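You operate a simulated robot arm through the tools that you are given. There is no shell and no other tool. Be economical: measure what you need, move in short steps, check, and stop when the job is done.

Carry out the task below with a simulated robot arm. There is one attempt and no reset: what you move stays moved.

Task
Scrub the old gasket off the black adapter in the vice.
Fine: clamp it first; red brush, put back; then adapter upright into the green tray, vice left open.

The check looks at the end state, three seconds after you hand in, the way a careful person would. Anything else that was tipped, shoved, dropped, spilled or broken makes it a failure.

Robot
A 7-joint arm with a two-finger parallel gripper, fixed in place. Base frame: the origin is at the foot of the arm, x ahead of it, y to its left, z up; the work surface is at about z = 0.92. Lengths are in m, angles in degrees, forces in N, time in s.
With the tool pointing down near the work surface it reaches from about 0.24 to 0.68 m from the base axis. Its first joint turns from -66.0 to 66.0 degrees. Payload 2.4 kg.
The TCP is the grasp point between the finger pads, 0.03 m short of the fingertips. In the tool frame z runs along the fingers and y along their closing line. Largest opening 0.094 m; finger width 0.028, thickness 0.01; the body of the gripper, 0.05 by 0.096 m, starts 0.055 m behind the TCP.
Orientation is that of the tool frame in the base frame, as a unit quaternion [x, y, z, w]. With the fingers straight down and closing along the base's y, the tool's x points along the base's -x, its y along +y and its z along -z.

Tools
- The arm moves only by the tool arm_command. Its argument "moves" is a list of rows, each a list of 7 numbers: the turn, a rotation vector about the tool's x, y, z in units of 6 degrees (1.0 is 6 degrees), then the shift along the tool's x, y, z in units of 50 mm (1.0 is 50 mm), then the gripper command, from -1 (shut) to 1 (fully open), values between in proportion. In form: [[ax, ay, az, dx, dy, dz, jaw], ...]. A call has 1 to 20 rows; each row shifts and turns the commanded pose from where the row before left it, along the tool's axes as they then stand. A call with a number of a shift or a turn outside -1 to 1 is refused whole. A row lasts 0.2 s, in which the tool goes at most 0.05 m and 8.6 degrees; a call with a longer step from one row to the next is refused whole, and so is a gripper value outside its range. A pose out of reach is approached as far as the arm can. The call stops where the force on the tool passes 40 N (or 10 N more than at its start, if that is more) or the arm is blocked; 0.2 s more then pass. The fingers move at their own pace (about 0.153 m/s each) and stop on an object; they squeeze with about 24 N. The grip force told is the motor's: it shows also when the fingers shut on nothing. Time passes only in rows, and 0.2 s behind the last, so rows that do not move let the fingers close. The reply holds the time, the measured pose of the TCP, the force on the tool along the base axes, the opening and the grip force, in the units named above and with some noise, and new pictures: "views" is both (left out), scene, wrist or none.
- Cameras (640 x 400 px; columns grow to the right, rows downward): "scene" is fixed at [0.0413, 0.48, 1.4613]; the picture's right is [-0.58, -0.81, 0.00], its down [-0.39, 0.28, -0.88] and it looks along [0.71, -0.51, -0.48] (base axes); focal length 294 px, centre (320, 200). "wrist" rides on the gripper at [0.076, 0.014, -0.102] in the tool frame; the picture's right is [-0.18, 0.98, 0.00], its down [-0.75, -0.14, -0.64] and it looks along [-0.63, -0.12, 0.77] (tool axes); focal length 243 px, centre (320, 200).
- probe_pixels(camera, pixels): there is no depth. For up to 12 entries [column, row, z] of the newest picture of that camera ("zoom" is the newest enlarged one), the place [x, y] in the base frame at which the ray of that pixel passes the height z, good to about 0.002 m, but the place of the scene camera against the robot may be out by one fixed shift of up to 0.025 m in any direction. The clock stands still meanwhile.
- enlarge(camera, box): a new picture of the part [left, top, right, bottom] of that camera's present view, enlarged. The clock stands still meanwhile.
- sign_off(): hands the job in; it is judged then, once.

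Go step by step. Measure first, check grasps and placings, and put right what went wrong. The budget is 80 turns and 170 pictures, counting those below and the enlarged ones. Unless the task says otherwise, let go and move clear before handing in, and close with one line.

The tools are called as name(argument=value, ...) on one line, values as JSON. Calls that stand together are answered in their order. arm_command: Moves the arm, as the interface text tells. Its arguments: {"type":"object","properties":{"moves":{"type":"array","items":{"type":"array","items":{"type":"number"}}},"views":{"type":"string","enum":["both","scene","wrist","none"]}},"required":["moves"]} The other tools are called the same way: probe_pixels (camera, pixels) gives the place at which the rays of pixels pass given heights; enlarge (camera, box) takes an enlarged picture of a part of a camera's view; sign_off () hands the job in.

At the start:

```text
time: 0.0
ee_pos: [0.3163, 0.2717, 1.2829]
tool_rot: [0.001, 1.0, 0.0, 0.0]
wrist_force: [0.1, 0.2, -0.1]
gripper_width: 0.0939
grasp_force: 0.0
```

scene: 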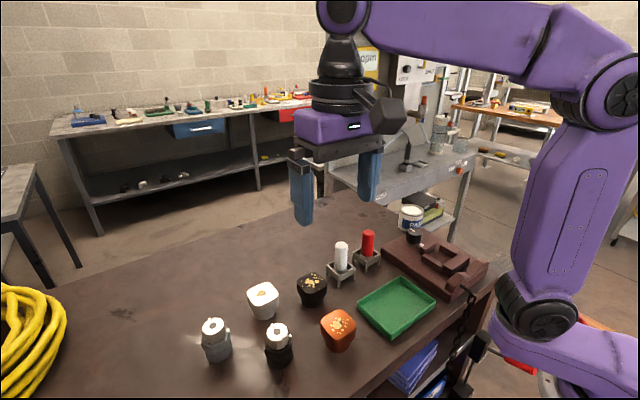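
wrist: 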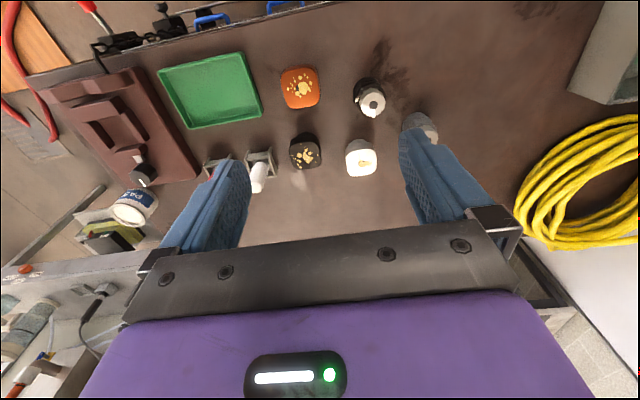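

The pictures show the vice at scene (435,265), the brushes at (341,260) and (368,248), the green tray at (396,306), and two black candidates at (312,288) and (279,345). I'll enlarge these before moving.

enlarge(camera="scene", box=[180, 250, 380, 375])

enlarge(camera="scene", box=[320, 200, 500, 312])

enlarge(camera="wrist", box=[30, 50, 450, 230])

```text
3.20 times, centred on (280, 312) of scene
```

zoom: 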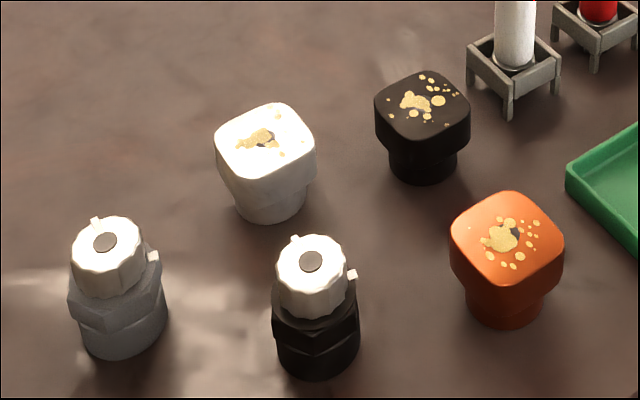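

```text
3.56 times, centred on (410, 256) of scene
```

zoom: 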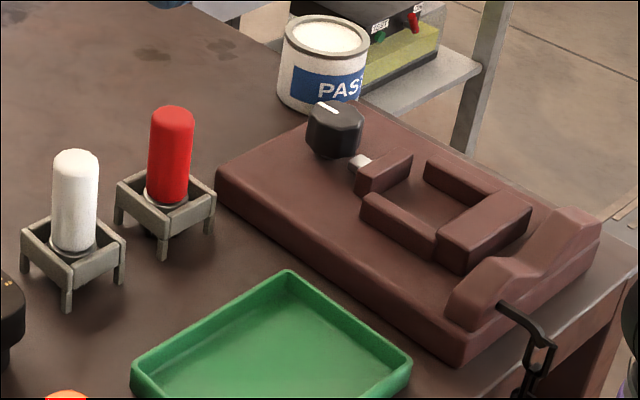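

```text
1.52 times, centred on (240, 140) of wrist
```

zoom: 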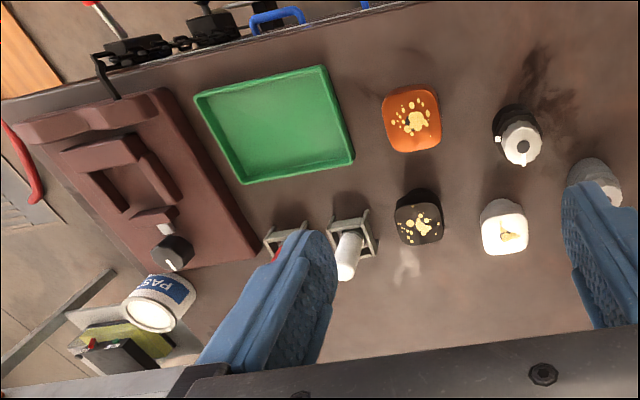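

The gold-spotted black piece at scene (312,288) carries the old gasket; the other black one, with a white cap, doesn't. I'll measure positions with the wrist camera.

probe_pixels(camera="wrist", pixels=[[305, 152, 0.97], [305, 166, 0.92], [299, 88, 0.97], [361, 158, 0.97], [258, 178, 1.0], [142, 175, 0.98], [130, 158, 0.96], [160, 72, 0.93], [262, 112, 0.93], [190, 128, 0.93], [250, 55, 0.93], [135, 205, 0.97]])

probe_pixels(camera="scene", pixels=[[313, 279, 0.97], [311, 303, 0.92], [341, 246, 1.0], [342, 283, 0.92], [368, 234, 1.0], [366, 268, 0.92], [413, 236, 0.98], [339, 325, 0.97], [263, 290, 0.97], [397, 276, 0.93], [358, 308, 0.93], [436, 300, 0.93]])

```text
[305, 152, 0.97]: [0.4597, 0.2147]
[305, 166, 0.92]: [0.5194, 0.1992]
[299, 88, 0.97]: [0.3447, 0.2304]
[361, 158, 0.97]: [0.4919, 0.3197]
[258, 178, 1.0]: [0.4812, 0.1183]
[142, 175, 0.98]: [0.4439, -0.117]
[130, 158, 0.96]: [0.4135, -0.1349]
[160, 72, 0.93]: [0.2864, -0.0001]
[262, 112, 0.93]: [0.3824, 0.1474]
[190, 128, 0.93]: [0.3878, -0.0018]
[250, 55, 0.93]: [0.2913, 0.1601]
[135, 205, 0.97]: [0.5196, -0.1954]
```

```text
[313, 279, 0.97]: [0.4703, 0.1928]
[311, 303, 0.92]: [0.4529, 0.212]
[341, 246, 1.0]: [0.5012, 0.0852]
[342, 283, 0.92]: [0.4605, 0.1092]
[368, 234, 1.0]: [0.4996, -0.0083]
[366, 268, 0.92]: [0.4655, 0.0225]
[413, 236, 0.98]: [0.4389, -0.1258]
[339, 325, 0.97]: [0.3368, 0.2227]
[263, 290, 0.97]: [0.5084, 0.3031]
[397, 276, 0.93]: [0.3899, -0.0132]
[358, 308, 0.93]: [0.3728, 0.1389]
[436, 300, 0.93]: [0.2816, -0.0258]
```

The cameras agree within ~2 cm: adapter at about (0.46,0.21), brushes at y≈0.02 (red) and 0.105 (white), and the knob at (0.44,-0.12). I'll move for a closer look at the vice.

arm_command(moves=[[0, 0, 0, 0.09, -0.8, 0.1, 1], [0, 0, 0, 0.09, -0.8, 0.1, 1], [0, 0, 0, 0.09, -0.8, 0.1, 1], [0, 0, 0, 0.09, -0.8, 0.1, 1], [0, 0, 0, 0.09, -0.8, 0.1, 1], [0, 0, 0, 0.09, -0.8, 0.1, 1], [0, 0, 0, 0.09, -0.8, 0.1, 1], [0, 0, 0, 0.09, -0.8, 0.1, 1], [0, 0, 0, 0.09, -0.8, 0.1, 1], [0, 0, 0, 0.09, -0.4, 0.1, 1], [0, 0, 0, 0, 0, 0, 1]])

```text
time: 2.4
ee_pos: [0.2713, -0.1089, 1.2342]
tool_rot: [0.001, 1.0, 0.0, 0.001]
wrist_force: [-0.2, 0.2, 0.3]
gripper_width: 0.0939
grasp_force: 0.1
```

scene: 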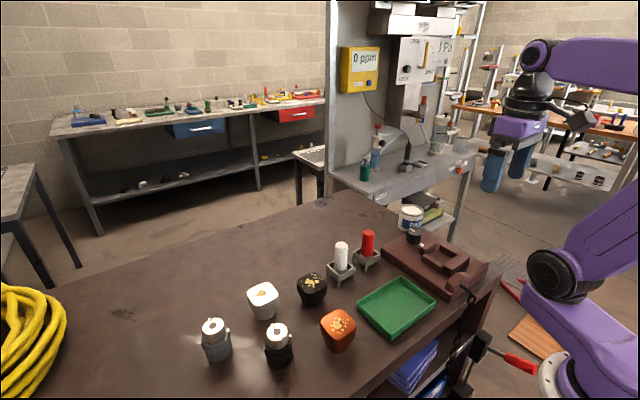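
wrist: 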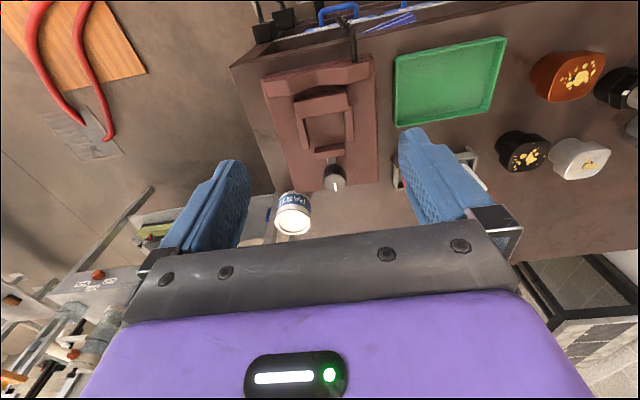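

enlarge(camera="wrist", box=[240, 40, 400, 240])

enlarge(camera="scene", box=[380, 200, 476, 260])

probe_pixels(camera="wrist", pixels=[[324, 176, 0.99], [345, 178, 0.99], [335, 188, 0.99], [334, 165, 0.97], [315, 152, 0.965], [344, 148, 0.965], [305, 104, 0.965], [346, 98, 0.965], [293, 180, 0.94], [378, 170, 0.94], [372, 62, 0.95], [262, 82, 0.95]])

```text
2.00 times, centred on (320, 140) of wrist
```

zoom: 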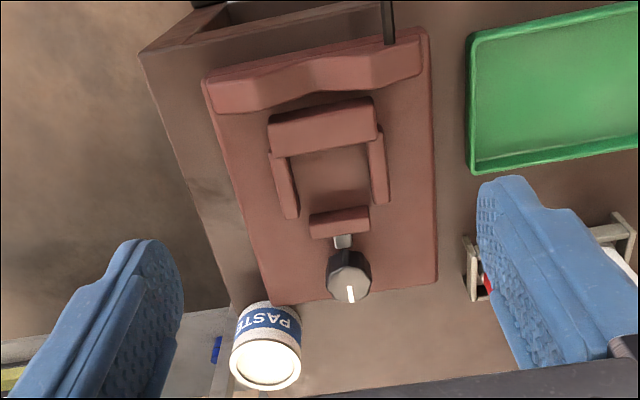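

```text
6.67 times, centred on (428, 230) of scene
```

zoom: 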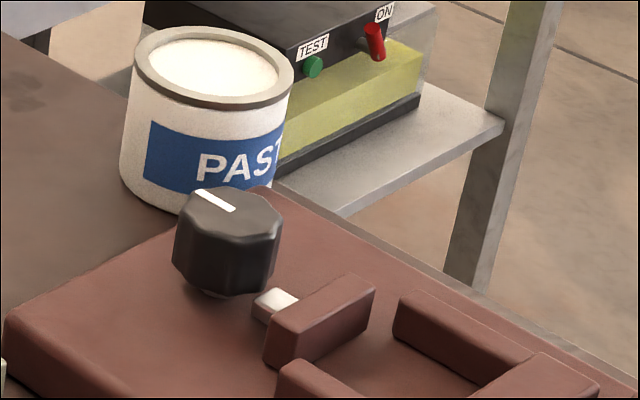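

```text
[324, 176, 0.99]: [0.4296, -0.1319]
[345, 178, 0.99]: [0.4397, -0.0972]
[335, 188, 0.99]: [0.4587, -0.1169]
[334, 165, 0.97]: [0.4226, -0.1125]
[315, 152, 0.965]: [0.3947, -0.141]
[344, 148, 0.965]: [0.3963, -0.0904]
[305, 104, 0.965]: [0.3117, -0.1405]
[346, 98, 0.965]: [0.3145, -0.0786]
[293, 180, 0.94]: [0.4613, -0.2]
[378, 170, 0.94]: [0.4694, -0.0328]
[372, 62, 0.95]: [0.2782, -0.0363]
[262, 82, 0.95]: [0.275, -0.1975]
```

The knob at zoom (348,275) stands vertical with its white mark toward +x, and the pocket lies at x≈0.33–0.39, y≈-0.115. Next I'll look closely at the black adapter.

arm_command(moves=[[0, 0, 0, -0.15, 0.773, 0.26, 1], [0, 0, 0, -0.15, 0.773, 0.26, 1], [0, 0, 0, -0.15, 0.773, 0.26, 1], [0, 0, 0, -0.15, 0.773, 0.26, 1], [0, 0, 0, -0.15, 0.773, 0.26, 1], [0, 0, 0, -0.15, 0.773, 0.26, 1], [0, 0, 0, -0.15, 0.773, 0.26, 1], [0, 0, 0, -0.15, 0.773, 0.26, 1], [0, 0, 0, 0, 0, 0, 1]], views="wrist")

enlarge(camera="wrist", box=[220, 60, 420, 185])

```text
time: 4.4
ee_pos: [0.3297, 0.1992, 1.128]
tool_rot: [-0.001, 1.0, -0.001, 0.0]
wrist_force: [-0.2, -0.2, 0.4]
gripper_width: 0.0938
grasp_force: 0.1
```

wrist: 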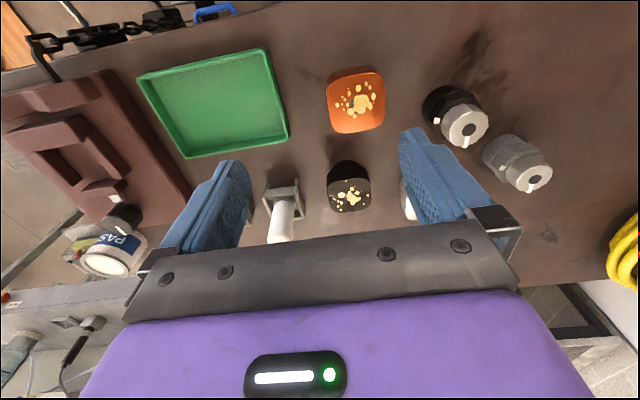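

```text
3.20 times, centred on (320, 122) of wrist
```

zoom: 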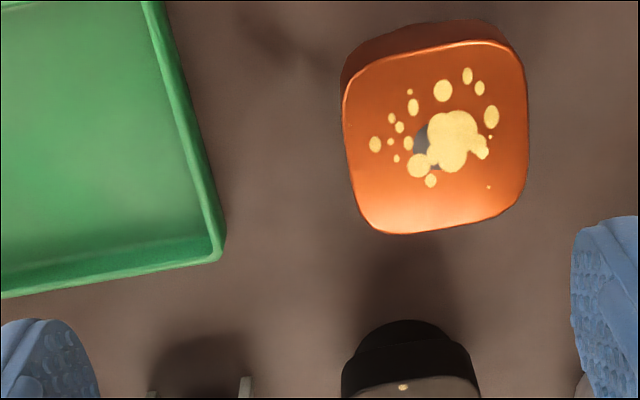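

The adapter's top face is centred near (350,195), and I'll probe it at several heights to triangulate against the first view.

probe_pixels(camera="wrist", pixels=[[350, 196, 0.96], [350, 196, 0.98], [350, 196, 1.0], [329, 196, 0.97], [371, 196, 0.97], [347, 161, 0.92], [350, 180, 0.97], [350, 212, 0.97], [329, 182, 0.965], [370, 182, 0.965], [330, 165, 0.92], [367, 164, 0.92]])

enlarge(camera="wrist", box=[300, 145, 400, 225])

enlarge(camera="scene", box=[288, 220, 388, 310])

```text
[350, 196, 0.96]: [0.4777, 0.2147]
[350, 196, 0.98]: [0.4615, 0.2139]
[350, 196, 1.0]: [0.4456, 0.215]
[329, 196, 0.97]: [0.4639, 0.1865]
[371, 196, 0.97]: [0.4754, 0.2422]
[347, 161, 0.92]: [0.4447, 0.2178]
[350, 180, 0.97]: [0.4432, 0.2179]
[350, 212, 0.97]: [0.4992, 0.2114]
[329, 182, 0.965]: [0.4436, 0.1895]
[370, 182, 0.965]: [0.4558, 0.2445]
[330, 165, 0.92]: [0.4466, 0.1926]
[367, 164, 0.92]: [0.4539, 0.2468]
```

```text
5.00 times, centred on (350, 185) of wrist
```

zoom: 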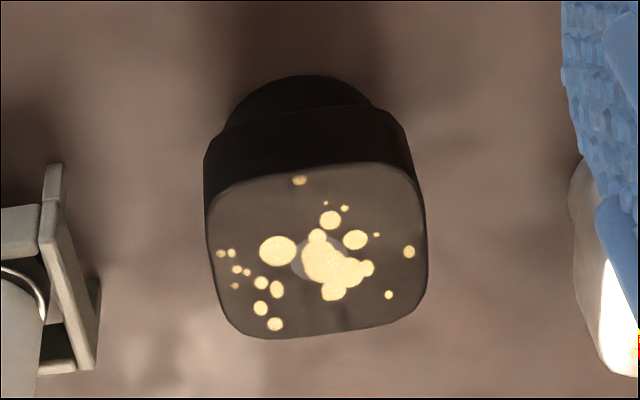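

```text
4.44 times, centred on (338, 265) of scene
```

zoom: 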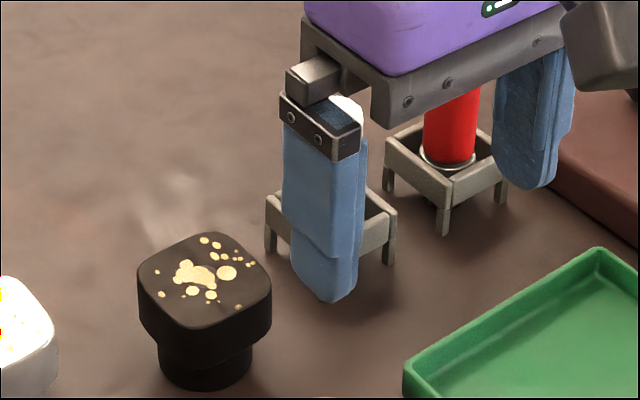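

The adapter is about 5 cm tall with a ~5.3 cm head (top ≈0.97), axis-aligned and centred near (0.466,0.215). I'll hover above it and check.

arm_command(moves=[[0, 0, 0, -0.677, 0.079, 0.39, 1], [0, 0, 0, -0.677, 0.079, 0.39, 1], [0, 0, 0, -0.677, 0.079, 0.39, 1], [0, 0, 0, -0.677, 0.079, 0.39, 1], [0, 0, 0, 0, 0, 0, 1]])

```text
time: 5.6
ee_pos: [0.4694, 0.2151, 1.0519]
tool_rot: [0.0, 1.0, 0.0, 0.0]
wrist_force: [0.3, -0.7, 0.1]
gripper_width: 0.0939
grasp_force: 0.0
```

scene: 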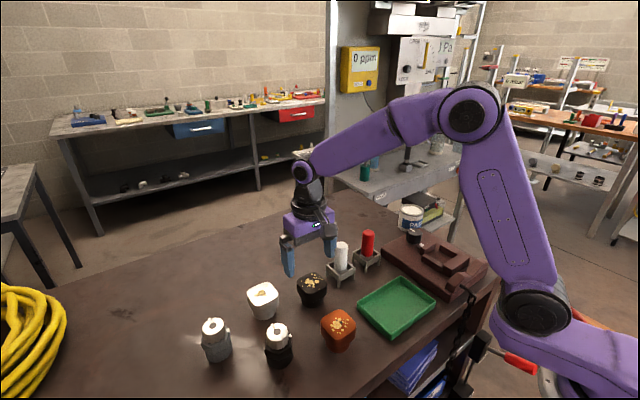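
wrist: 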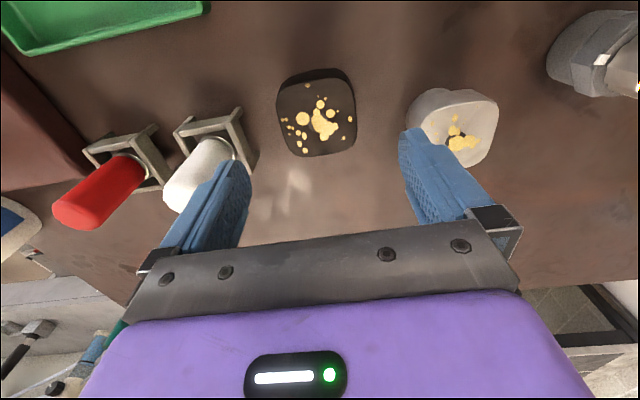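

The adapter's top is centred at (318,117); I'll probe it and its neighbours before descending.

probe_pixels(camera="wrist", pixels=[[318, 117, 0.97], [279, 125, 0.97], [356, 118, 0.97], [316, 82, 0.97], [320, 155, 0.97], [414, 130, 0.97], [498, 130, 0.97], [210, 155, 0.98], [205, 190, 1.01], [80, 215, 1.01], [120, 170, 0.97], [318, 117, 0.985]])

```text
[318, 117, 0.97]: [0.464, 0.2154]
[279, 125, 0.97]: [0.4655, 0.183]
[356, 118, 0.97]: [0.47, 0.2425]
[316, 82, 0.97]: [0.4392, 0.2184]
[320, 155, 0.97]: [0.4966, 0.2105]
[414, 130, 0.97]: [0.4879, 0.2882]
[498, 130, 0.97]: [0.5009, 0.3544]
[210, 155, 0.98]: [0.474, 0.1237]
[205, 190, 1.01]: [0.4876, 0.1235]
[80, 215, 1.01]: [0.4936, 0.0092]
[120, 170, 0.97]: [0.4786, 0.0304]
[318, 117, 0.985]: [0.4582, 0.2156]
```

Centre is confirmed at about (0.466,0.214) with clear fingers' room on both sides. Descend and grip the head.

arm_command(moves=[[0, 0, 0, 0.06, -0.02, 0, 0.75], [0, 0, 0, 0, 0, 0.5, 0.75], [0, 0, 0, 0, 0, 0.5, 0.75], [0, 0, 0, 0, 0, 0.5, 0.75], [0, 0, 0, 0, 0, 0, 0.75], [0, 0, 0, 0, 0, 0, 0.3], [0, 0, 0, 0, 0, 0, -1], [0, 0, 0, 0, 0, 0, -1], [0, 0, 0, 0, 0, 0, -1]])

```text
time: 7.6
ee_pos: [0.4641, 0.2135, 0.9761]
tool_rot: [-0.001, 1.0, 0.001, 0.0]
wrist_force: [0.3, 0.8, 0.5]
gripper_width: 0.0604
grasp_force: 24.0
```

scene: 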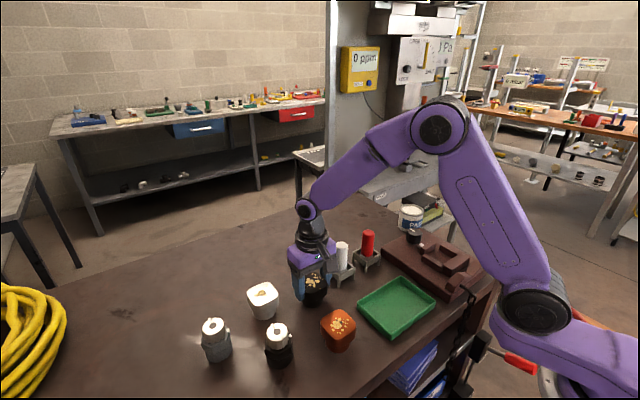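
wrist: 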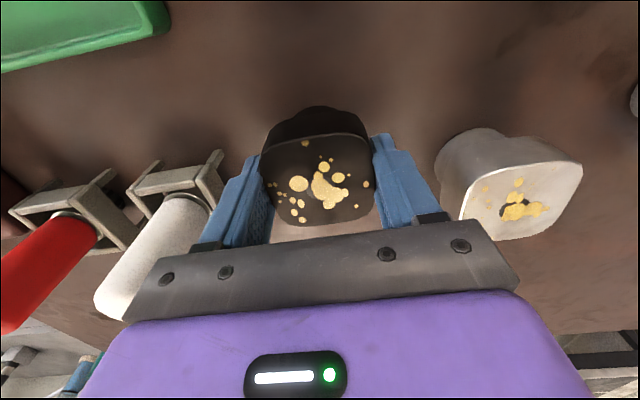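

Grip holds at 0.060 m width with the head top about at TCP height. I'll lift and carry it over the vice.

arm_command(moves=[[0, 0, 0, 0, 0, -0.5, -1], [0, 0, 0, 0, 0, -0.9, -1], [0, 0, 0, 0, 0, -0.9, -1], [0, 0, 0, 0, 0, -0.9, -1], [0, 0, 0, 0, 0, -0.4, -1], [0, 0, 0, 0.29, -0.92, 0, -1], [0, 0, 0, 0.29, -0.92, 0, -1], [0, 0, 0, 0.29, -0.92, 0, -1], [0, 0, 0, 0.29, -0.92, 0, -1], [0, 0, 0, 0.29, -0.92, 0, -1], [0, 0, 0, 0.29, -0.92, 0, -1], [0, 0, 0, 0.29, -0.92, 0, -1], [0, 0, 0, 0, 0, 0, -1]])

enlarge(camera="wrist", box=[200, 0, 440, 230])

enlarge(camera="scene", box=[370, 180, 500, 300])

```text
time: 10.4
ee_pos: [0.3614, -0.1078, 1.156]
tool_rot: [0.0, 1.0, -0.001, 0.0]
wrist_force: [-0.3, 0.1, -4.9]
gripper_width: 0.0604
grasp_force: 24.6
```

scene: 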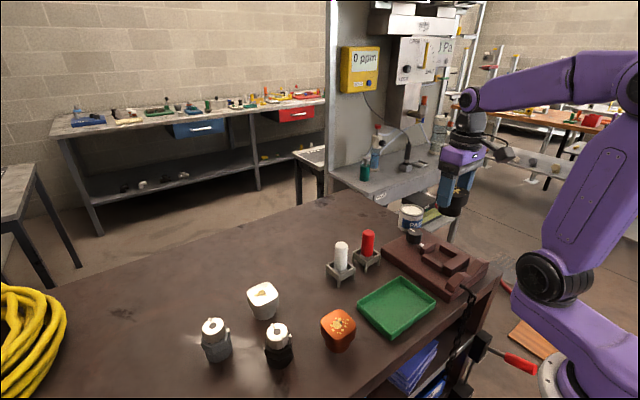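
wrist: 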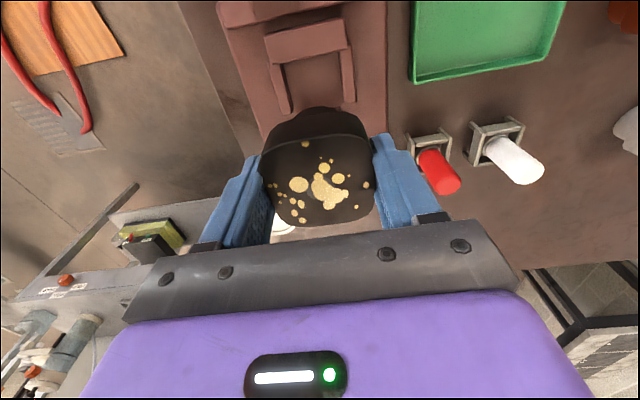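

```text
1.74 times, centred on (320, 115) of wrist
```

zoom: 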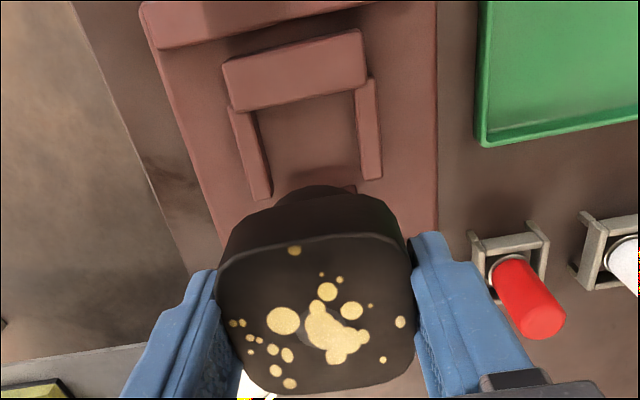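

```text
3.33 times, centred on (435, 240) of scene
```

zoom: 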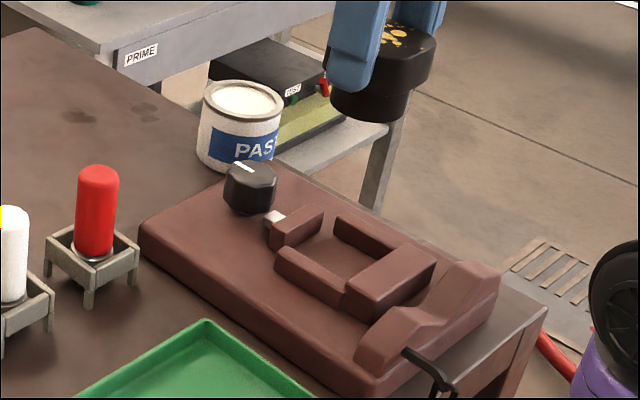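

The side walls sit lower than the jaws (zoom (250,150), (368,130)). I'll probe the pocket edges from here.

probe_pixels(camera="wrist", pixels=[[347.6, 44.9, 0.975], [268.3, 64.4, 0.975], [341.8, 17.3, 0.975], [263.7, 35.7, 0.975], [292.4, 112, 0.962], [346, 103.5, 0.962], [286, 66, 0.962], [340, 54.7, 0.962], [280, 114, 0.962], [355, 100.6, 0.962], [319, 65, 0.95], [386, 100, 0.95]])

probe_pixels(camera="scene", pixels=[[440, 261, 0.975], [465, 247, 0.975], [439, 272, 0.95], [418, 252, 0.962], [416, 247, 0.975], [432, 236, 0.975], [418, 254, 0.95], [471, 250, 0.94], [500, 272, 0.95]])

```text
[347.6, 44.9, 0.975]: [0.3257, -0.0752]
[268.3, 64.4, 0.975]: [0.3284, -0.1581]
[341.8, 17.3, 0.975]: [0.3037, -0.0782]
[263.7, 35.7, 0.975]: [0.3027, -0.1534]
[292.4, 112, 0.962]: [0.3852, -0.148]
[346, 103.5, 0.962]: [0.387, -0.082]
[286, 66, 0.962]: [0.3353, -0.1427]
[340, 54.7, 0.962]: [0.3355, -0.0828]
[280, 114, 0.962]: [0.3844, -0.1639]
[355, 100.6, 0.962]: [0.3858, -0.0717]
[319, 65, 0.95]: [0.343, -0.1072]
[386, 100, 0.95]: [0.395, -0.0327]
```

```text
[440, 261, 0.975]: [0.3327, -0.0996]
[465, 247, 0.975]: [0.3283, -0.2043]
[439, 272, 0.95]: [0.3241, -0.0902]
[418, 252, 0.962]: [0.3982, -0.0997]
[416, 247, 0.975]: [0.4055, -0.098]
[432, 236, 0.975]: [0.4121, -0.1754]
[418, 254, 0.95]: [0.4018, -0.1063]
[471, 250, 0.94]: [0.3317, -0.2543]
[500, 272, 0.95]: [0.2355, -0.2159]
```

Pocket: fixed jaw face x≈0.327, walls y≈-0.145 to -0.082, so the gap nearly matches the 6 cm head. I need the movable jaw's face precisely, so I'll shift aside to see past the adapter.

arm_command(moves=[[0, 0, 0, -0.4, 0.66, 0, -1], [0, 0, 0, -0.4, 0.66, 0, -1], [0, 0, 0, -0.4, 0.66, 0, -1], [0, 0, 0, 0, 0, 0, -1]], views="wrist")

enlarge(camera="wrist", box=[120, 0, 320, 140])

```text
time: 11.4
ee_pos: [0.4215, -0.0062, 1.157]
tool_rot: [-0.001, 1.0, 0.001, 0.0]
wrist_force: [0.3, -0.1, -4.4]
gripper_width: 0.0604
grasp_force: 23.7
```

wrist: 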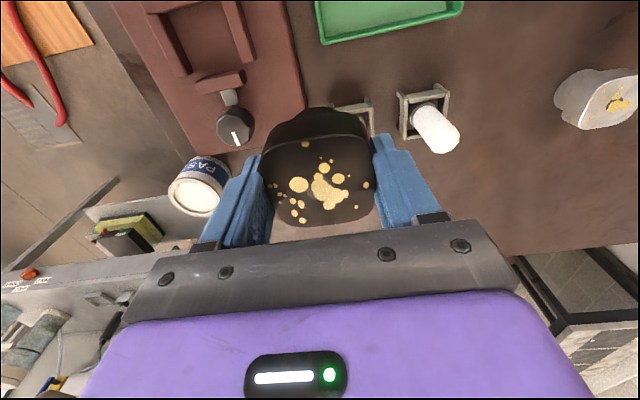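

```text
2.86 times, centred on (220, 70) of wrist
```

zoom: 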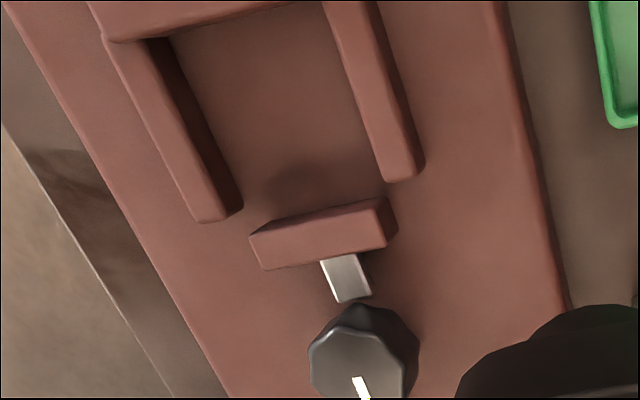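

Now the movable jaw (zoom (320,235)) and the wall ends are clear, so I'll probe them.

probe_pixels(camera="zoom", pixels=[[250, 238, 0.975], [382, 200, 0.975], [264, 270, 0.975], [388, 240, 0.975], [200, 222, 0.965], [400, 180, 0.965], [240, 205, 0.95], [386, 180, 0.95], [320, 385, 0.99], [410, 385, 0.99], [360, 320, 0.99], [165, 40, 0.965]])

```text
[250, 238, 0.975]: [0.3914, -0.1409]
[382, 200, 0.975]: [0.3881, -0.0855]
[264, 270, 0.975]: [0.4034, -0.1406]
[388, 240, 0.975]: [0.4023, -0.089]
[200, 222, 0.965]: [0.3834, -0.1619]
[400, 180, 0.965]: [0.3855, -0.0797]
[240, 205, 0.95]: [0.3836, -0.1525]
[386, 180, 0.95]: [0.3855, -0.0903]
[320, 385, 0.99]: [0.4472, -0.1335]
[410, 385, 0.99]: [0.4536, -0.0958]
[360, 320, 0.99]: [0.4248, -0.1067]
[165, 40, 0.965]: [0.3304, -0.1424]
```

The pocket is about 6.3 cm × 6.3 cm, centred at (0.358,-0.115). I'll check where the head sits in my grip.

probe_pixels(camera="wrist", pixels=[[316, 134, 1.155], [318, 227, 1.155], [261, 182, 1.155], [376, 175, 1.155], [316, 134, 1.15], [318, 227, 1.15], [310, 106, 1.105]])

enlarge(camera="scene", box=[370, 150, 470, 250])

```text
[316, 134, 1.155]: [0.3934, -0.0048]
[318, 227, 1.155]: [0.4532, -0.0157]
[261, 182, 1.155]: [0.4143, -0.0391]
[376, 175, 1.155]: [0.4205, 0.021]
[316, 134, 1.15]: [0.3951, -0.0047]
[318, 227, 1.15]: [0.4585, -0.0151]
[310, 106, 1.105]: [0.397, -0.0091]
```

```text
4.00 times, centred on (420, 200) of scene
```

zoom: 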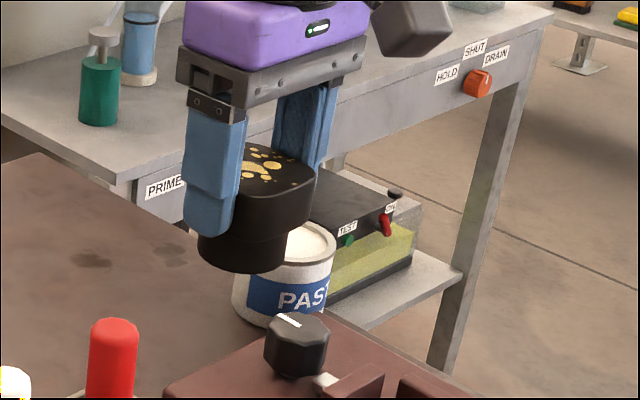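

The head is centred 2 mm ahead of the TCP in x, and the base is 56 mm below it. I'll move above the pocket at TCP (0.356,-0.114) and lower to z≈1.04 to check.

arm_command(moves=[[0, 0, 0, 0.437, -0.72, 0, -1], [0, 0, 0, 0.437, -0.72, 0, -1], [0, 0, 0, 0.437, -0.72, 0, -1], [0, 0, 0, 0, 0, 0.8, -1], [0, 0, 0, 0, 0, 0.8, -1], [0, 0, 0, 0, 0, 0.6, -1], [0, 0, 0, 0, 0, 0, -1]])

enlarge(camera="scene", box=[380, 190, 490, 290])

enlarge(camera="wrist", box=[200, 20, 440, 240])

```text
time: 13.0
ee_pos: [0.3586, -0.115, 1.047]
tool_rot: [0.0, 1.0, -0.001, 0.0]
wrist_force: [-0.3, 0.8, -3.9]
gripper_width: 0.0602
grasp_force: 24.1
```

scene: 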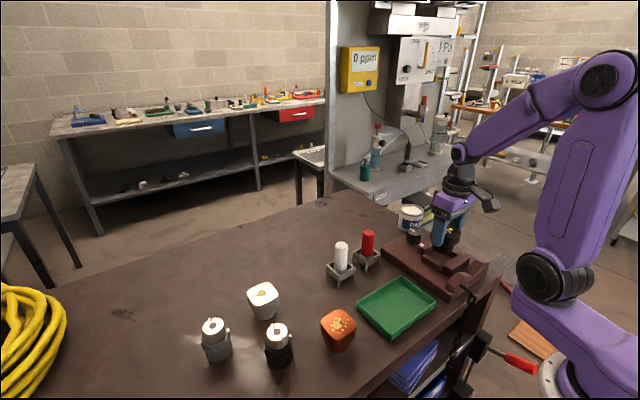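
wrist: 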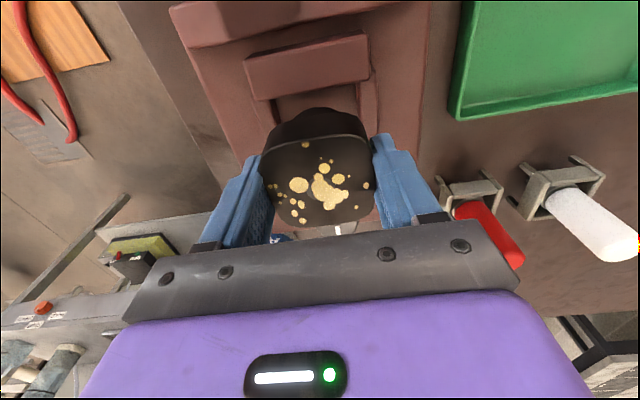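

```text
4.00 times, centred on (435, 240) of scene
```

zoom: 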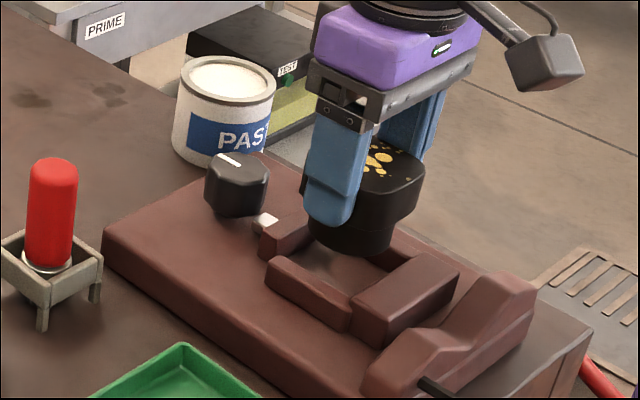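

```text
1.82 times, centred on (320, 130) of wrist
```

zoom: 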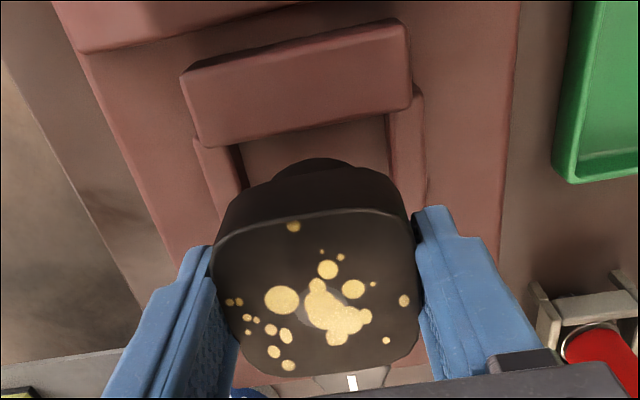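

Alignment looks plausible; I'll re-measure the fixed jaw face and walls from this closer view.

probe_pixels(camera="zoom", pixels=[[203, 147, 0.973], [412, 108, 0.973], [180, 75, 0.973], [402, 20, 0.973], [232, 150, 0.963], [388, 115, 0.963], [195, 140, 0.963], [422, 95, 0.963], [410, 200, 0.963], [310, 160, 0.994]])

```text
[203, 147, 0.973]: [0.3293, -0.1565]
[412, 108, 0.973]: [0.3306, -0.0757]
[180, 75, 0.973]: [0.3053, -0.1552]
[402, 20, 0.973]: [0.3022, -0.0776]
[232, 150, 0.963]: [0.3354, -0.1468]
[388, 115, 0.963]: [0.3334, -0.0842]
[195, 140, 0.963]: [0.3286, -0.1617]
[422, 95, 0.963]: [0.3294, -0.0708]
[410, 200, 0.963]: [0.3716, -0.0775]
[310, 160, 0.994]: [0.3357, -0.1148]
```

Pocket centre is (0.359,-0.1155); I'll nudge 1.5 mm in -x and lower to just above seating.

arm_command(moves=[[0, 0, 0, 0.03, 0, 0.3, -1], [0, 0, 0, 0, 0, 0.2, -1], [0, 0, 0, 0, 0, 0.16, -1], [0, 0, 0, 0, 0, 0, -1]])

enlarge(camera="scene", box=[380, 190, 490, 290])

enlarge(camera="wrist", box=[200, 20, 440, 240])

```text
time: 14.0
ee_pos: [0.3548, -0.1158, 1.0128]
tool_rot: [-0.001, 1.0, 0.0, -0.001]
wrist_force: [0.0, 0.0, -4.0]
gripper_width: 0.0606
grasp_force: 23.8
```

scene: 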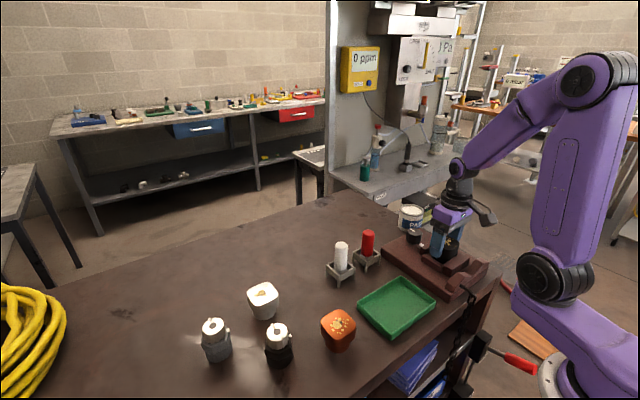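
wrist: 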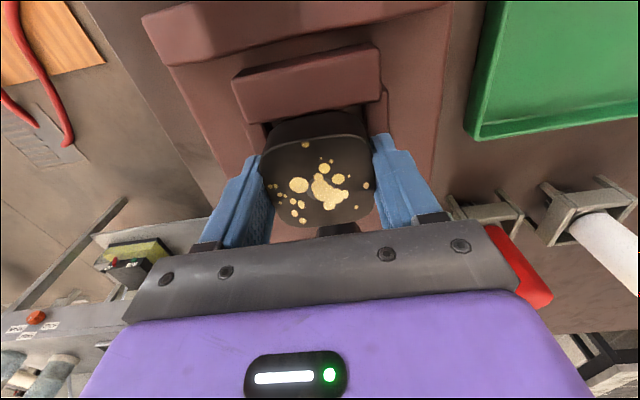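

```text
4.00 times, centred on (435, 240) of scene
```

zoom: 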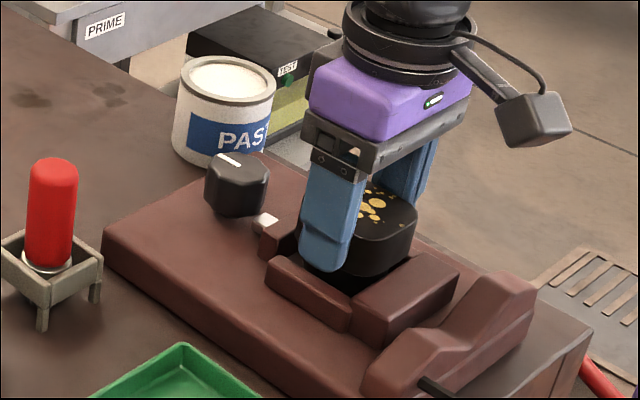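

```text
1.82 times, centred on (320, 130) of wrist
```

zoom: 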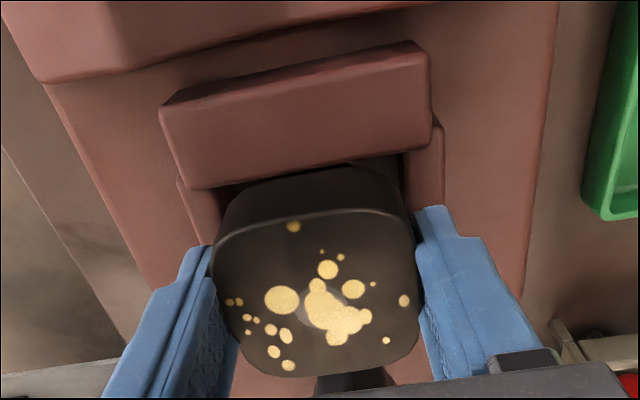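

The stem is between the jaws with no contact force. I'll lower in 2 mm steps until it seats.

arm_command(moves=[[0, 0, 0, -0.02, 0, 0.04, -1], [0, 0, 0, 0, 0, 0.04, -1], [0, 0, 0, 0, 0, 0.04, -1], [0, 0, 0, 0, 0, 0, -1]], views="none")

```text
time: 15.0
ee_pos: [0.3561, -0.1169, 1.0072]
tool_rot: [-0.001, 1.0, 0.0, 0.002]
wrist_force: [-1.2, 6.8, 21.1]
gripper_width: 0.0607
grasp_force: 23.7
```

Upward force of 21 N at z=1.007 matches the predicted seat height. I'll check with the camera before letting go.

enlarge(camera="scene", box=[400, 210, 470, 275])

enlarge(camera="wrist", box=[200, 20, 440, 240])

```text
6.15 times, centred on (435, 242) of scene
```

zoom: 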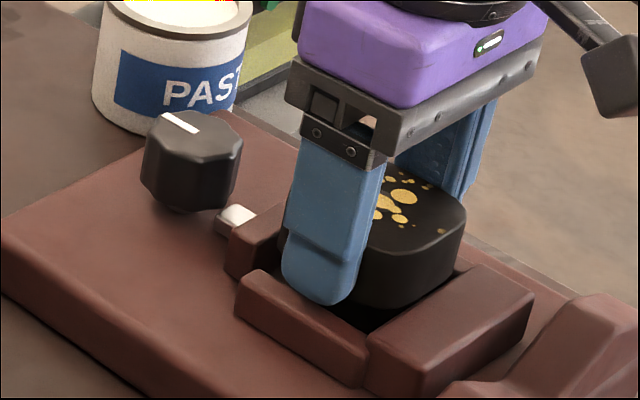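

```text
1.82 times, centred on (320, 130) of wrist
```

zoom: 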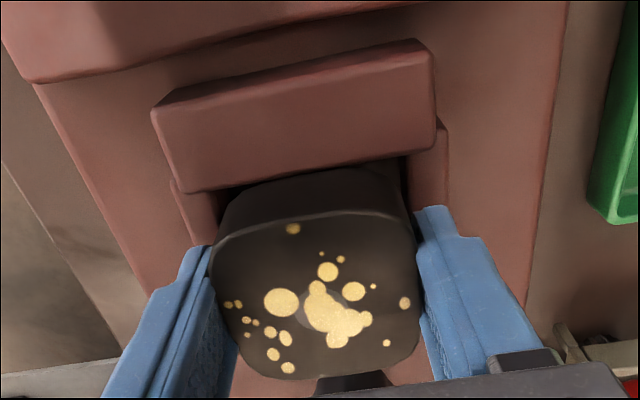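

It looks seated and level. I'll open the fingers and lift clear.

arm_command(moves=[[0, 0, 0, 0, 0, -0.03, 0.5], [0, 0, 0, 0, 0, 0, 0.7], [0, 0, 0, 0, 0, -0.2, 0.7], [0, 0, 0, 0, 0, -0.8, 0.7], [0, 0, 0, 0, 0, -0.8, 0.7], [0, 0, 0, 0, 0, -0.8, 0.7], [0, 0, 0, 0, 0, 0, 0.7]])

enlarge(camera="scene", box=[390, 205, 480, 280])

enlarge(camera="wrist", box=[220, 20, 420, 220])

```text
time: 16.6
ee_pos: [0.3557, -0.1152, 1.1378]
tool_rot: [0.0, 1.0, 0.0, -0.001]
wrist_force: [-0.1, 0.3, -0.2]
gripper_width: 0.0799
grasp_force: 0.2
```

scene: 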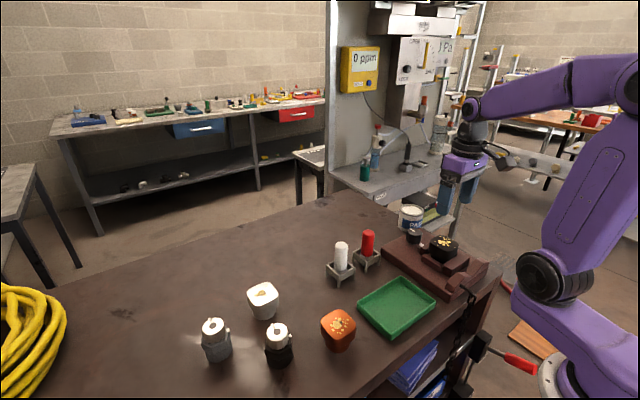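
wrist: 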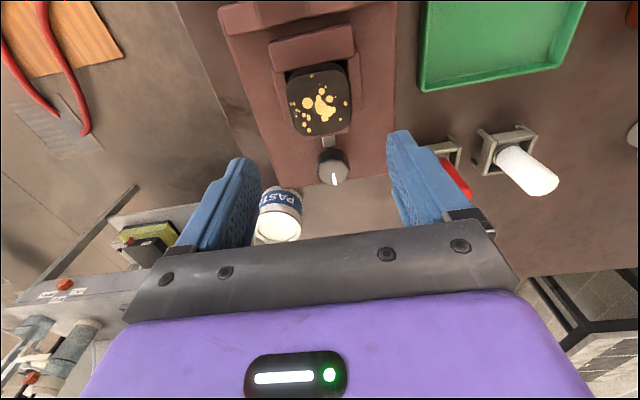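

```text
5.33 times, centred on (435, 242) of scene
```

zoom: 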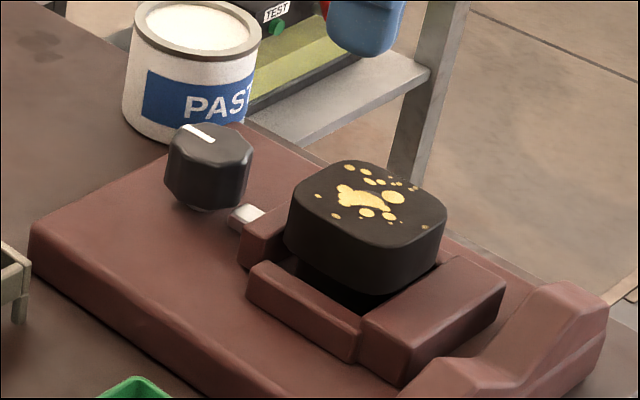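

```text
2.00 times, centred on (320, 120) of wrist
```

zoom: 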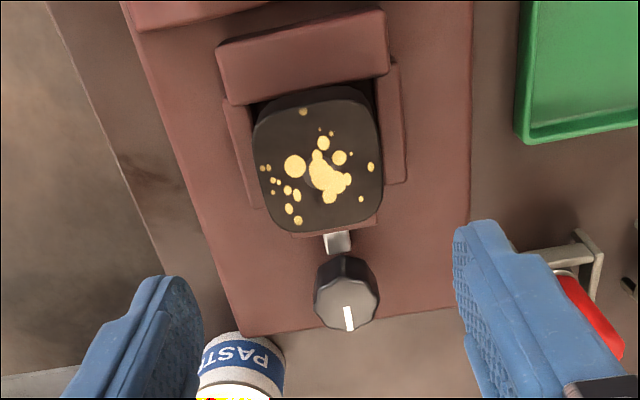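

The adapter stands upright in the pocket. Now I'll measure the knob and the paste can beside it.

probe_pixels(camera="zoom", pixels=[[347, 298, 0.985], [347, 298, 0.995], [314, 300, 0.985], [379, 296, 0.985], [347, 275, 0.985], [347, 330, 0.985], [347, 258, 0.955], [250, 335, 0.97], [286, 352, 0.97], [200, 350, 0.97], [286, 370, 1.0], [240, 330, 0.93]])

probe_pixels(camera="scene", pixels=[[414, 231, 0.985], [413, 244, 0.955], [411, 212, 1.0], [411, 228, 0.92], [401, 212, 1.0], [424, 212, 1.0]])

```text
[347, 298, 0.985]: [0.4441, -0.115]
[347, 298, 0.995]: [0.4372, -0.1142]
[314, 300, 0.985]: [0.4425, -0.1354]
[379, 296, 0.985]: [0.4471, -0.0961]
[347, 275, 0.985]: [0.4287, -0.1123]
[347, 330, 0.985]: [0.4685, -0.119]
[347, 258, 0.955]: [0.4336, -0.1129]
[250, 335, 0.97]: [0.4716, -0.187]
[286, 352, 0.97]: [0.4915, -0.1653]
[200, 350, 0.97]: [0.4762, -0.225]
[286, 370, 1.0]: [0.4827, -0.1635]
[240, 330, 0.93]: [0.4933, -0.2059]
```

```text
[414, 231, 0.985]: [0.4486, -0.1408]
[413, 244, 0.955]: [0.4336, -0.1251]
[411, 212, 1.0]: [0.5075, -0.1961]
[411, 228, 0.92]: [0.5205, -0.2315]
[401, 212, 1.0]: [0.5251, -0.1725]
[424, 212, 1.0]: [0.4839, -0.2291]
```

Knob centre is about (0.446,-0.115), Ø≈38 mm, top ≈0.99; the can is 6 cm away and lower than the gripper body. I'll approach with the fingers narrowed.

arm_command(moves=[[0, 0, 0, -0.9, 0, 0, 0.3], [0, 0, 0, -0.9, 0, 0, 0.3], [0, 0, 0, 0, 0, 0.9, 0.3], [0, 0, 0, 0, 0, 0.9, 0.3], [0, 0, 0, 0, 0, 0, 0.3]])

enlarge(camera="wrist", box=[220, 60, 420, 220])

```text
time: 17.8
ee_pos: [0.4458, -0.1169, 1.0498]
tool_rot: [0.0, 1.0, 0.001, 0.0]
wrist_force: [-0.2, -0.2, 0.5]
gripper_width: 0.0611
grasp_force: 0.0
```

scene: 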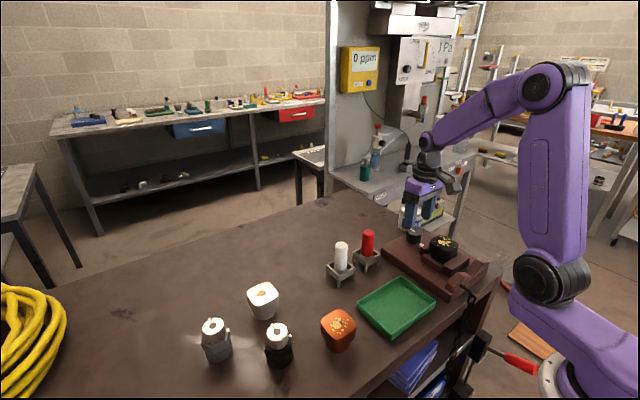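
wrist: 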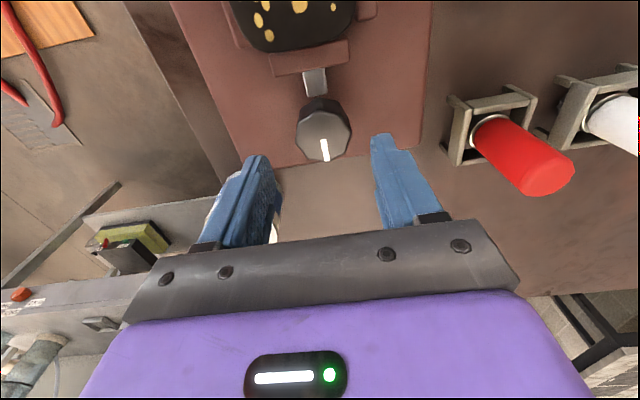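

```text
2.50 times, centred on (320, 140) of wrist
```

zoom: 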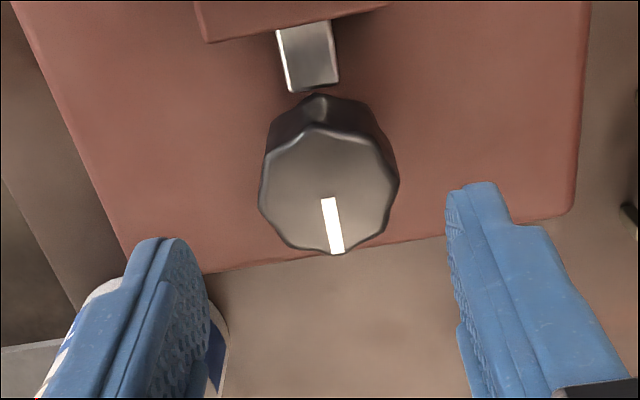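

probe_pixels(camera="zoom", pixels=[[329, 190, 0.985], [329, 190, 0.99], [260, 195, 0.985], [399, 185, 0.985], [318, 128, 0.985], [335, 253, 0.985], [318, 95, 0.955], [215, 330, 0.95]])

```text
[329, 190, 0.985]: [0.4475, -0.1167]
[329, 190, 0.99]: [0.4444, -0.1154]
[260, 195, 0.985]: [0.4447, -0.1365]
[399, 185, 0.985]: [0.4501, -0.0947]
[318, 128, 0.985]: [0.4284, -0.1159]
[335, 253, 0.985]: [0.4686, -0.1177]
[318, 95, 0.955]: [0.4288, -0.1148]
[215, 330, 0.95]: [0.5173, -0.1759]
```

Knob centre (0.447,-0.1155). I'll descend, grip, and turn about 30° clockwise (seen from above) while watching the jaw.

arm_command(moves=[[0, 0, 0, -0.03, 0.026, 0.6, 0.3], [0, 0, 0, 0, 0, 0.6, 0.3], [0, 0, 0, 0, 0, 0, 0.3], [0, 0, 0, 0, 0, 0, -1], [0, 0, 0, 0, 0, 0, -1], [0, 0, 0, 0, 0, 0, -1], [0, 0, 1, 0, 0, 0, -1], [0, 0, 1, 0, 0, 0, -1], [0, 0, 1, 0, 0, 0, -1], [0, 0, 1, 0, 0, 0, -1], [0, 0, 1, 0, 0, 0, -1], [0, 0, 0, 0, 0, 0, -1]])

enlarge(camera="scene", box=[390, 205, 480, 280])

```text
time: 20.4
ee_pos: [0.4468, -0.1149, 0.9885]
tool_rot: [0.26, 0.965, -0.001, -0.001]
wrist_force: [-12.8, -9.9, 10.9]
gripper_width: 0.04
grasp_force: 44.6
```

scene: 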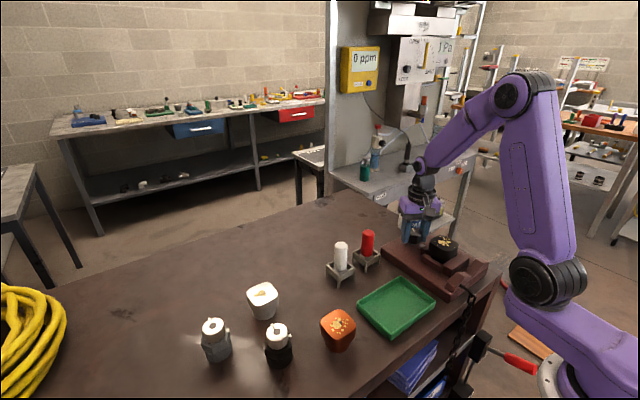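
wrist: 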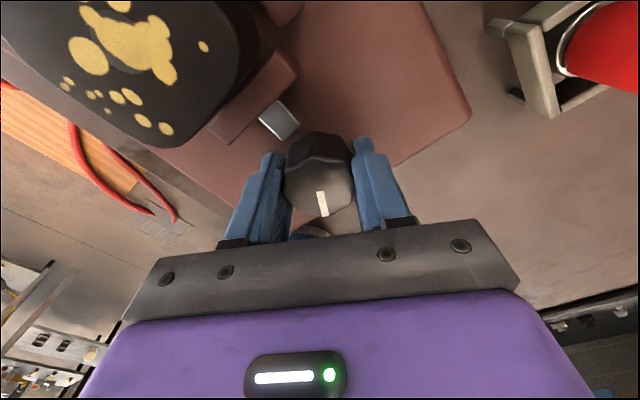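

```text
5.33 times, centred on (435, 242) of scene
```

zoom: 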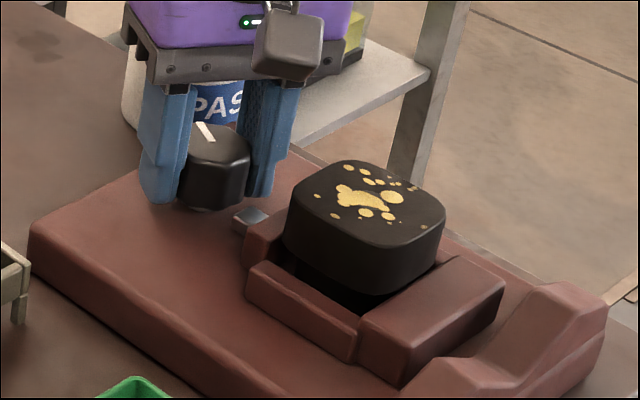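

The knob follows the grip (mark turned) and the jaw's left edge moved slightly toward the adapter (zoom x 238→243), so the direction is right. Continue 30°.

arm_command(moves=[[0, 0, 1, 0, 0, 0, -1], [0, 0, 1, 0, 0, 0, -1], [0, 0, 1, 0, 0, 0, -1], [0, 0, 1, 0, 0, 0, -1], [0, 0, 1, 0, 0, 0, -1], [0, 0, 0, 0, 0, 0, -1]])

enlarge(camera="scene", box=[390, 205, 480, 280])

```text
time: 21.8
ee_pos: [0.4455, -0.1154, 0.9883]
tool_rot: [0.502, 0.865, 0.001, 0.0]
wrist_force: [-21.3, -18.4, 5.4]
gripper_width: 0.0395
grasp_force: 45.0
```

scene: 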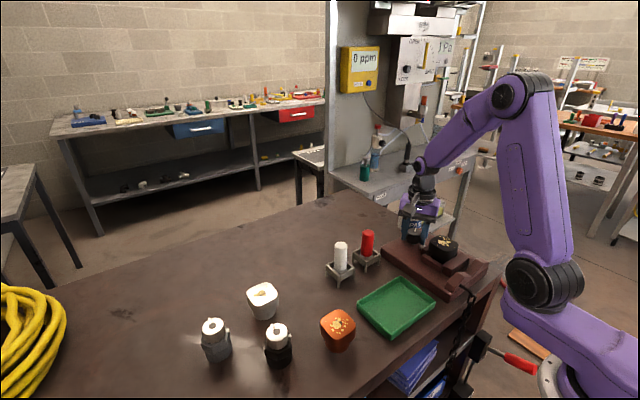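
wrist: 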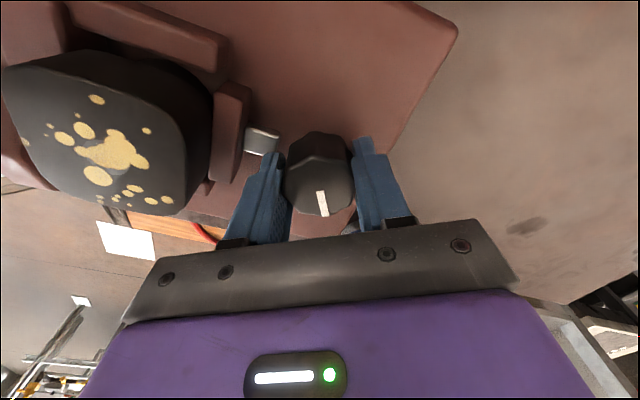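

```text
5.33 times, centred on (435, 242) of scene
```

zoom: 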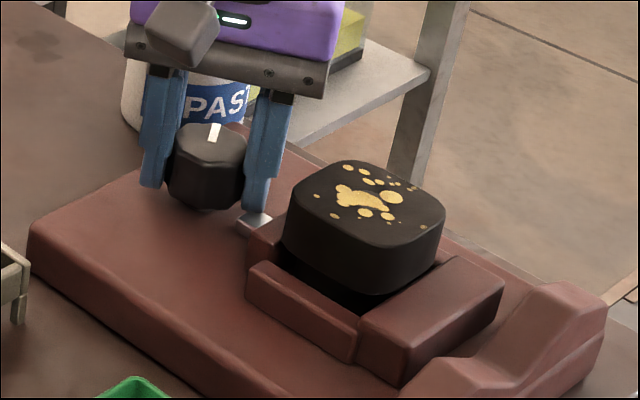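

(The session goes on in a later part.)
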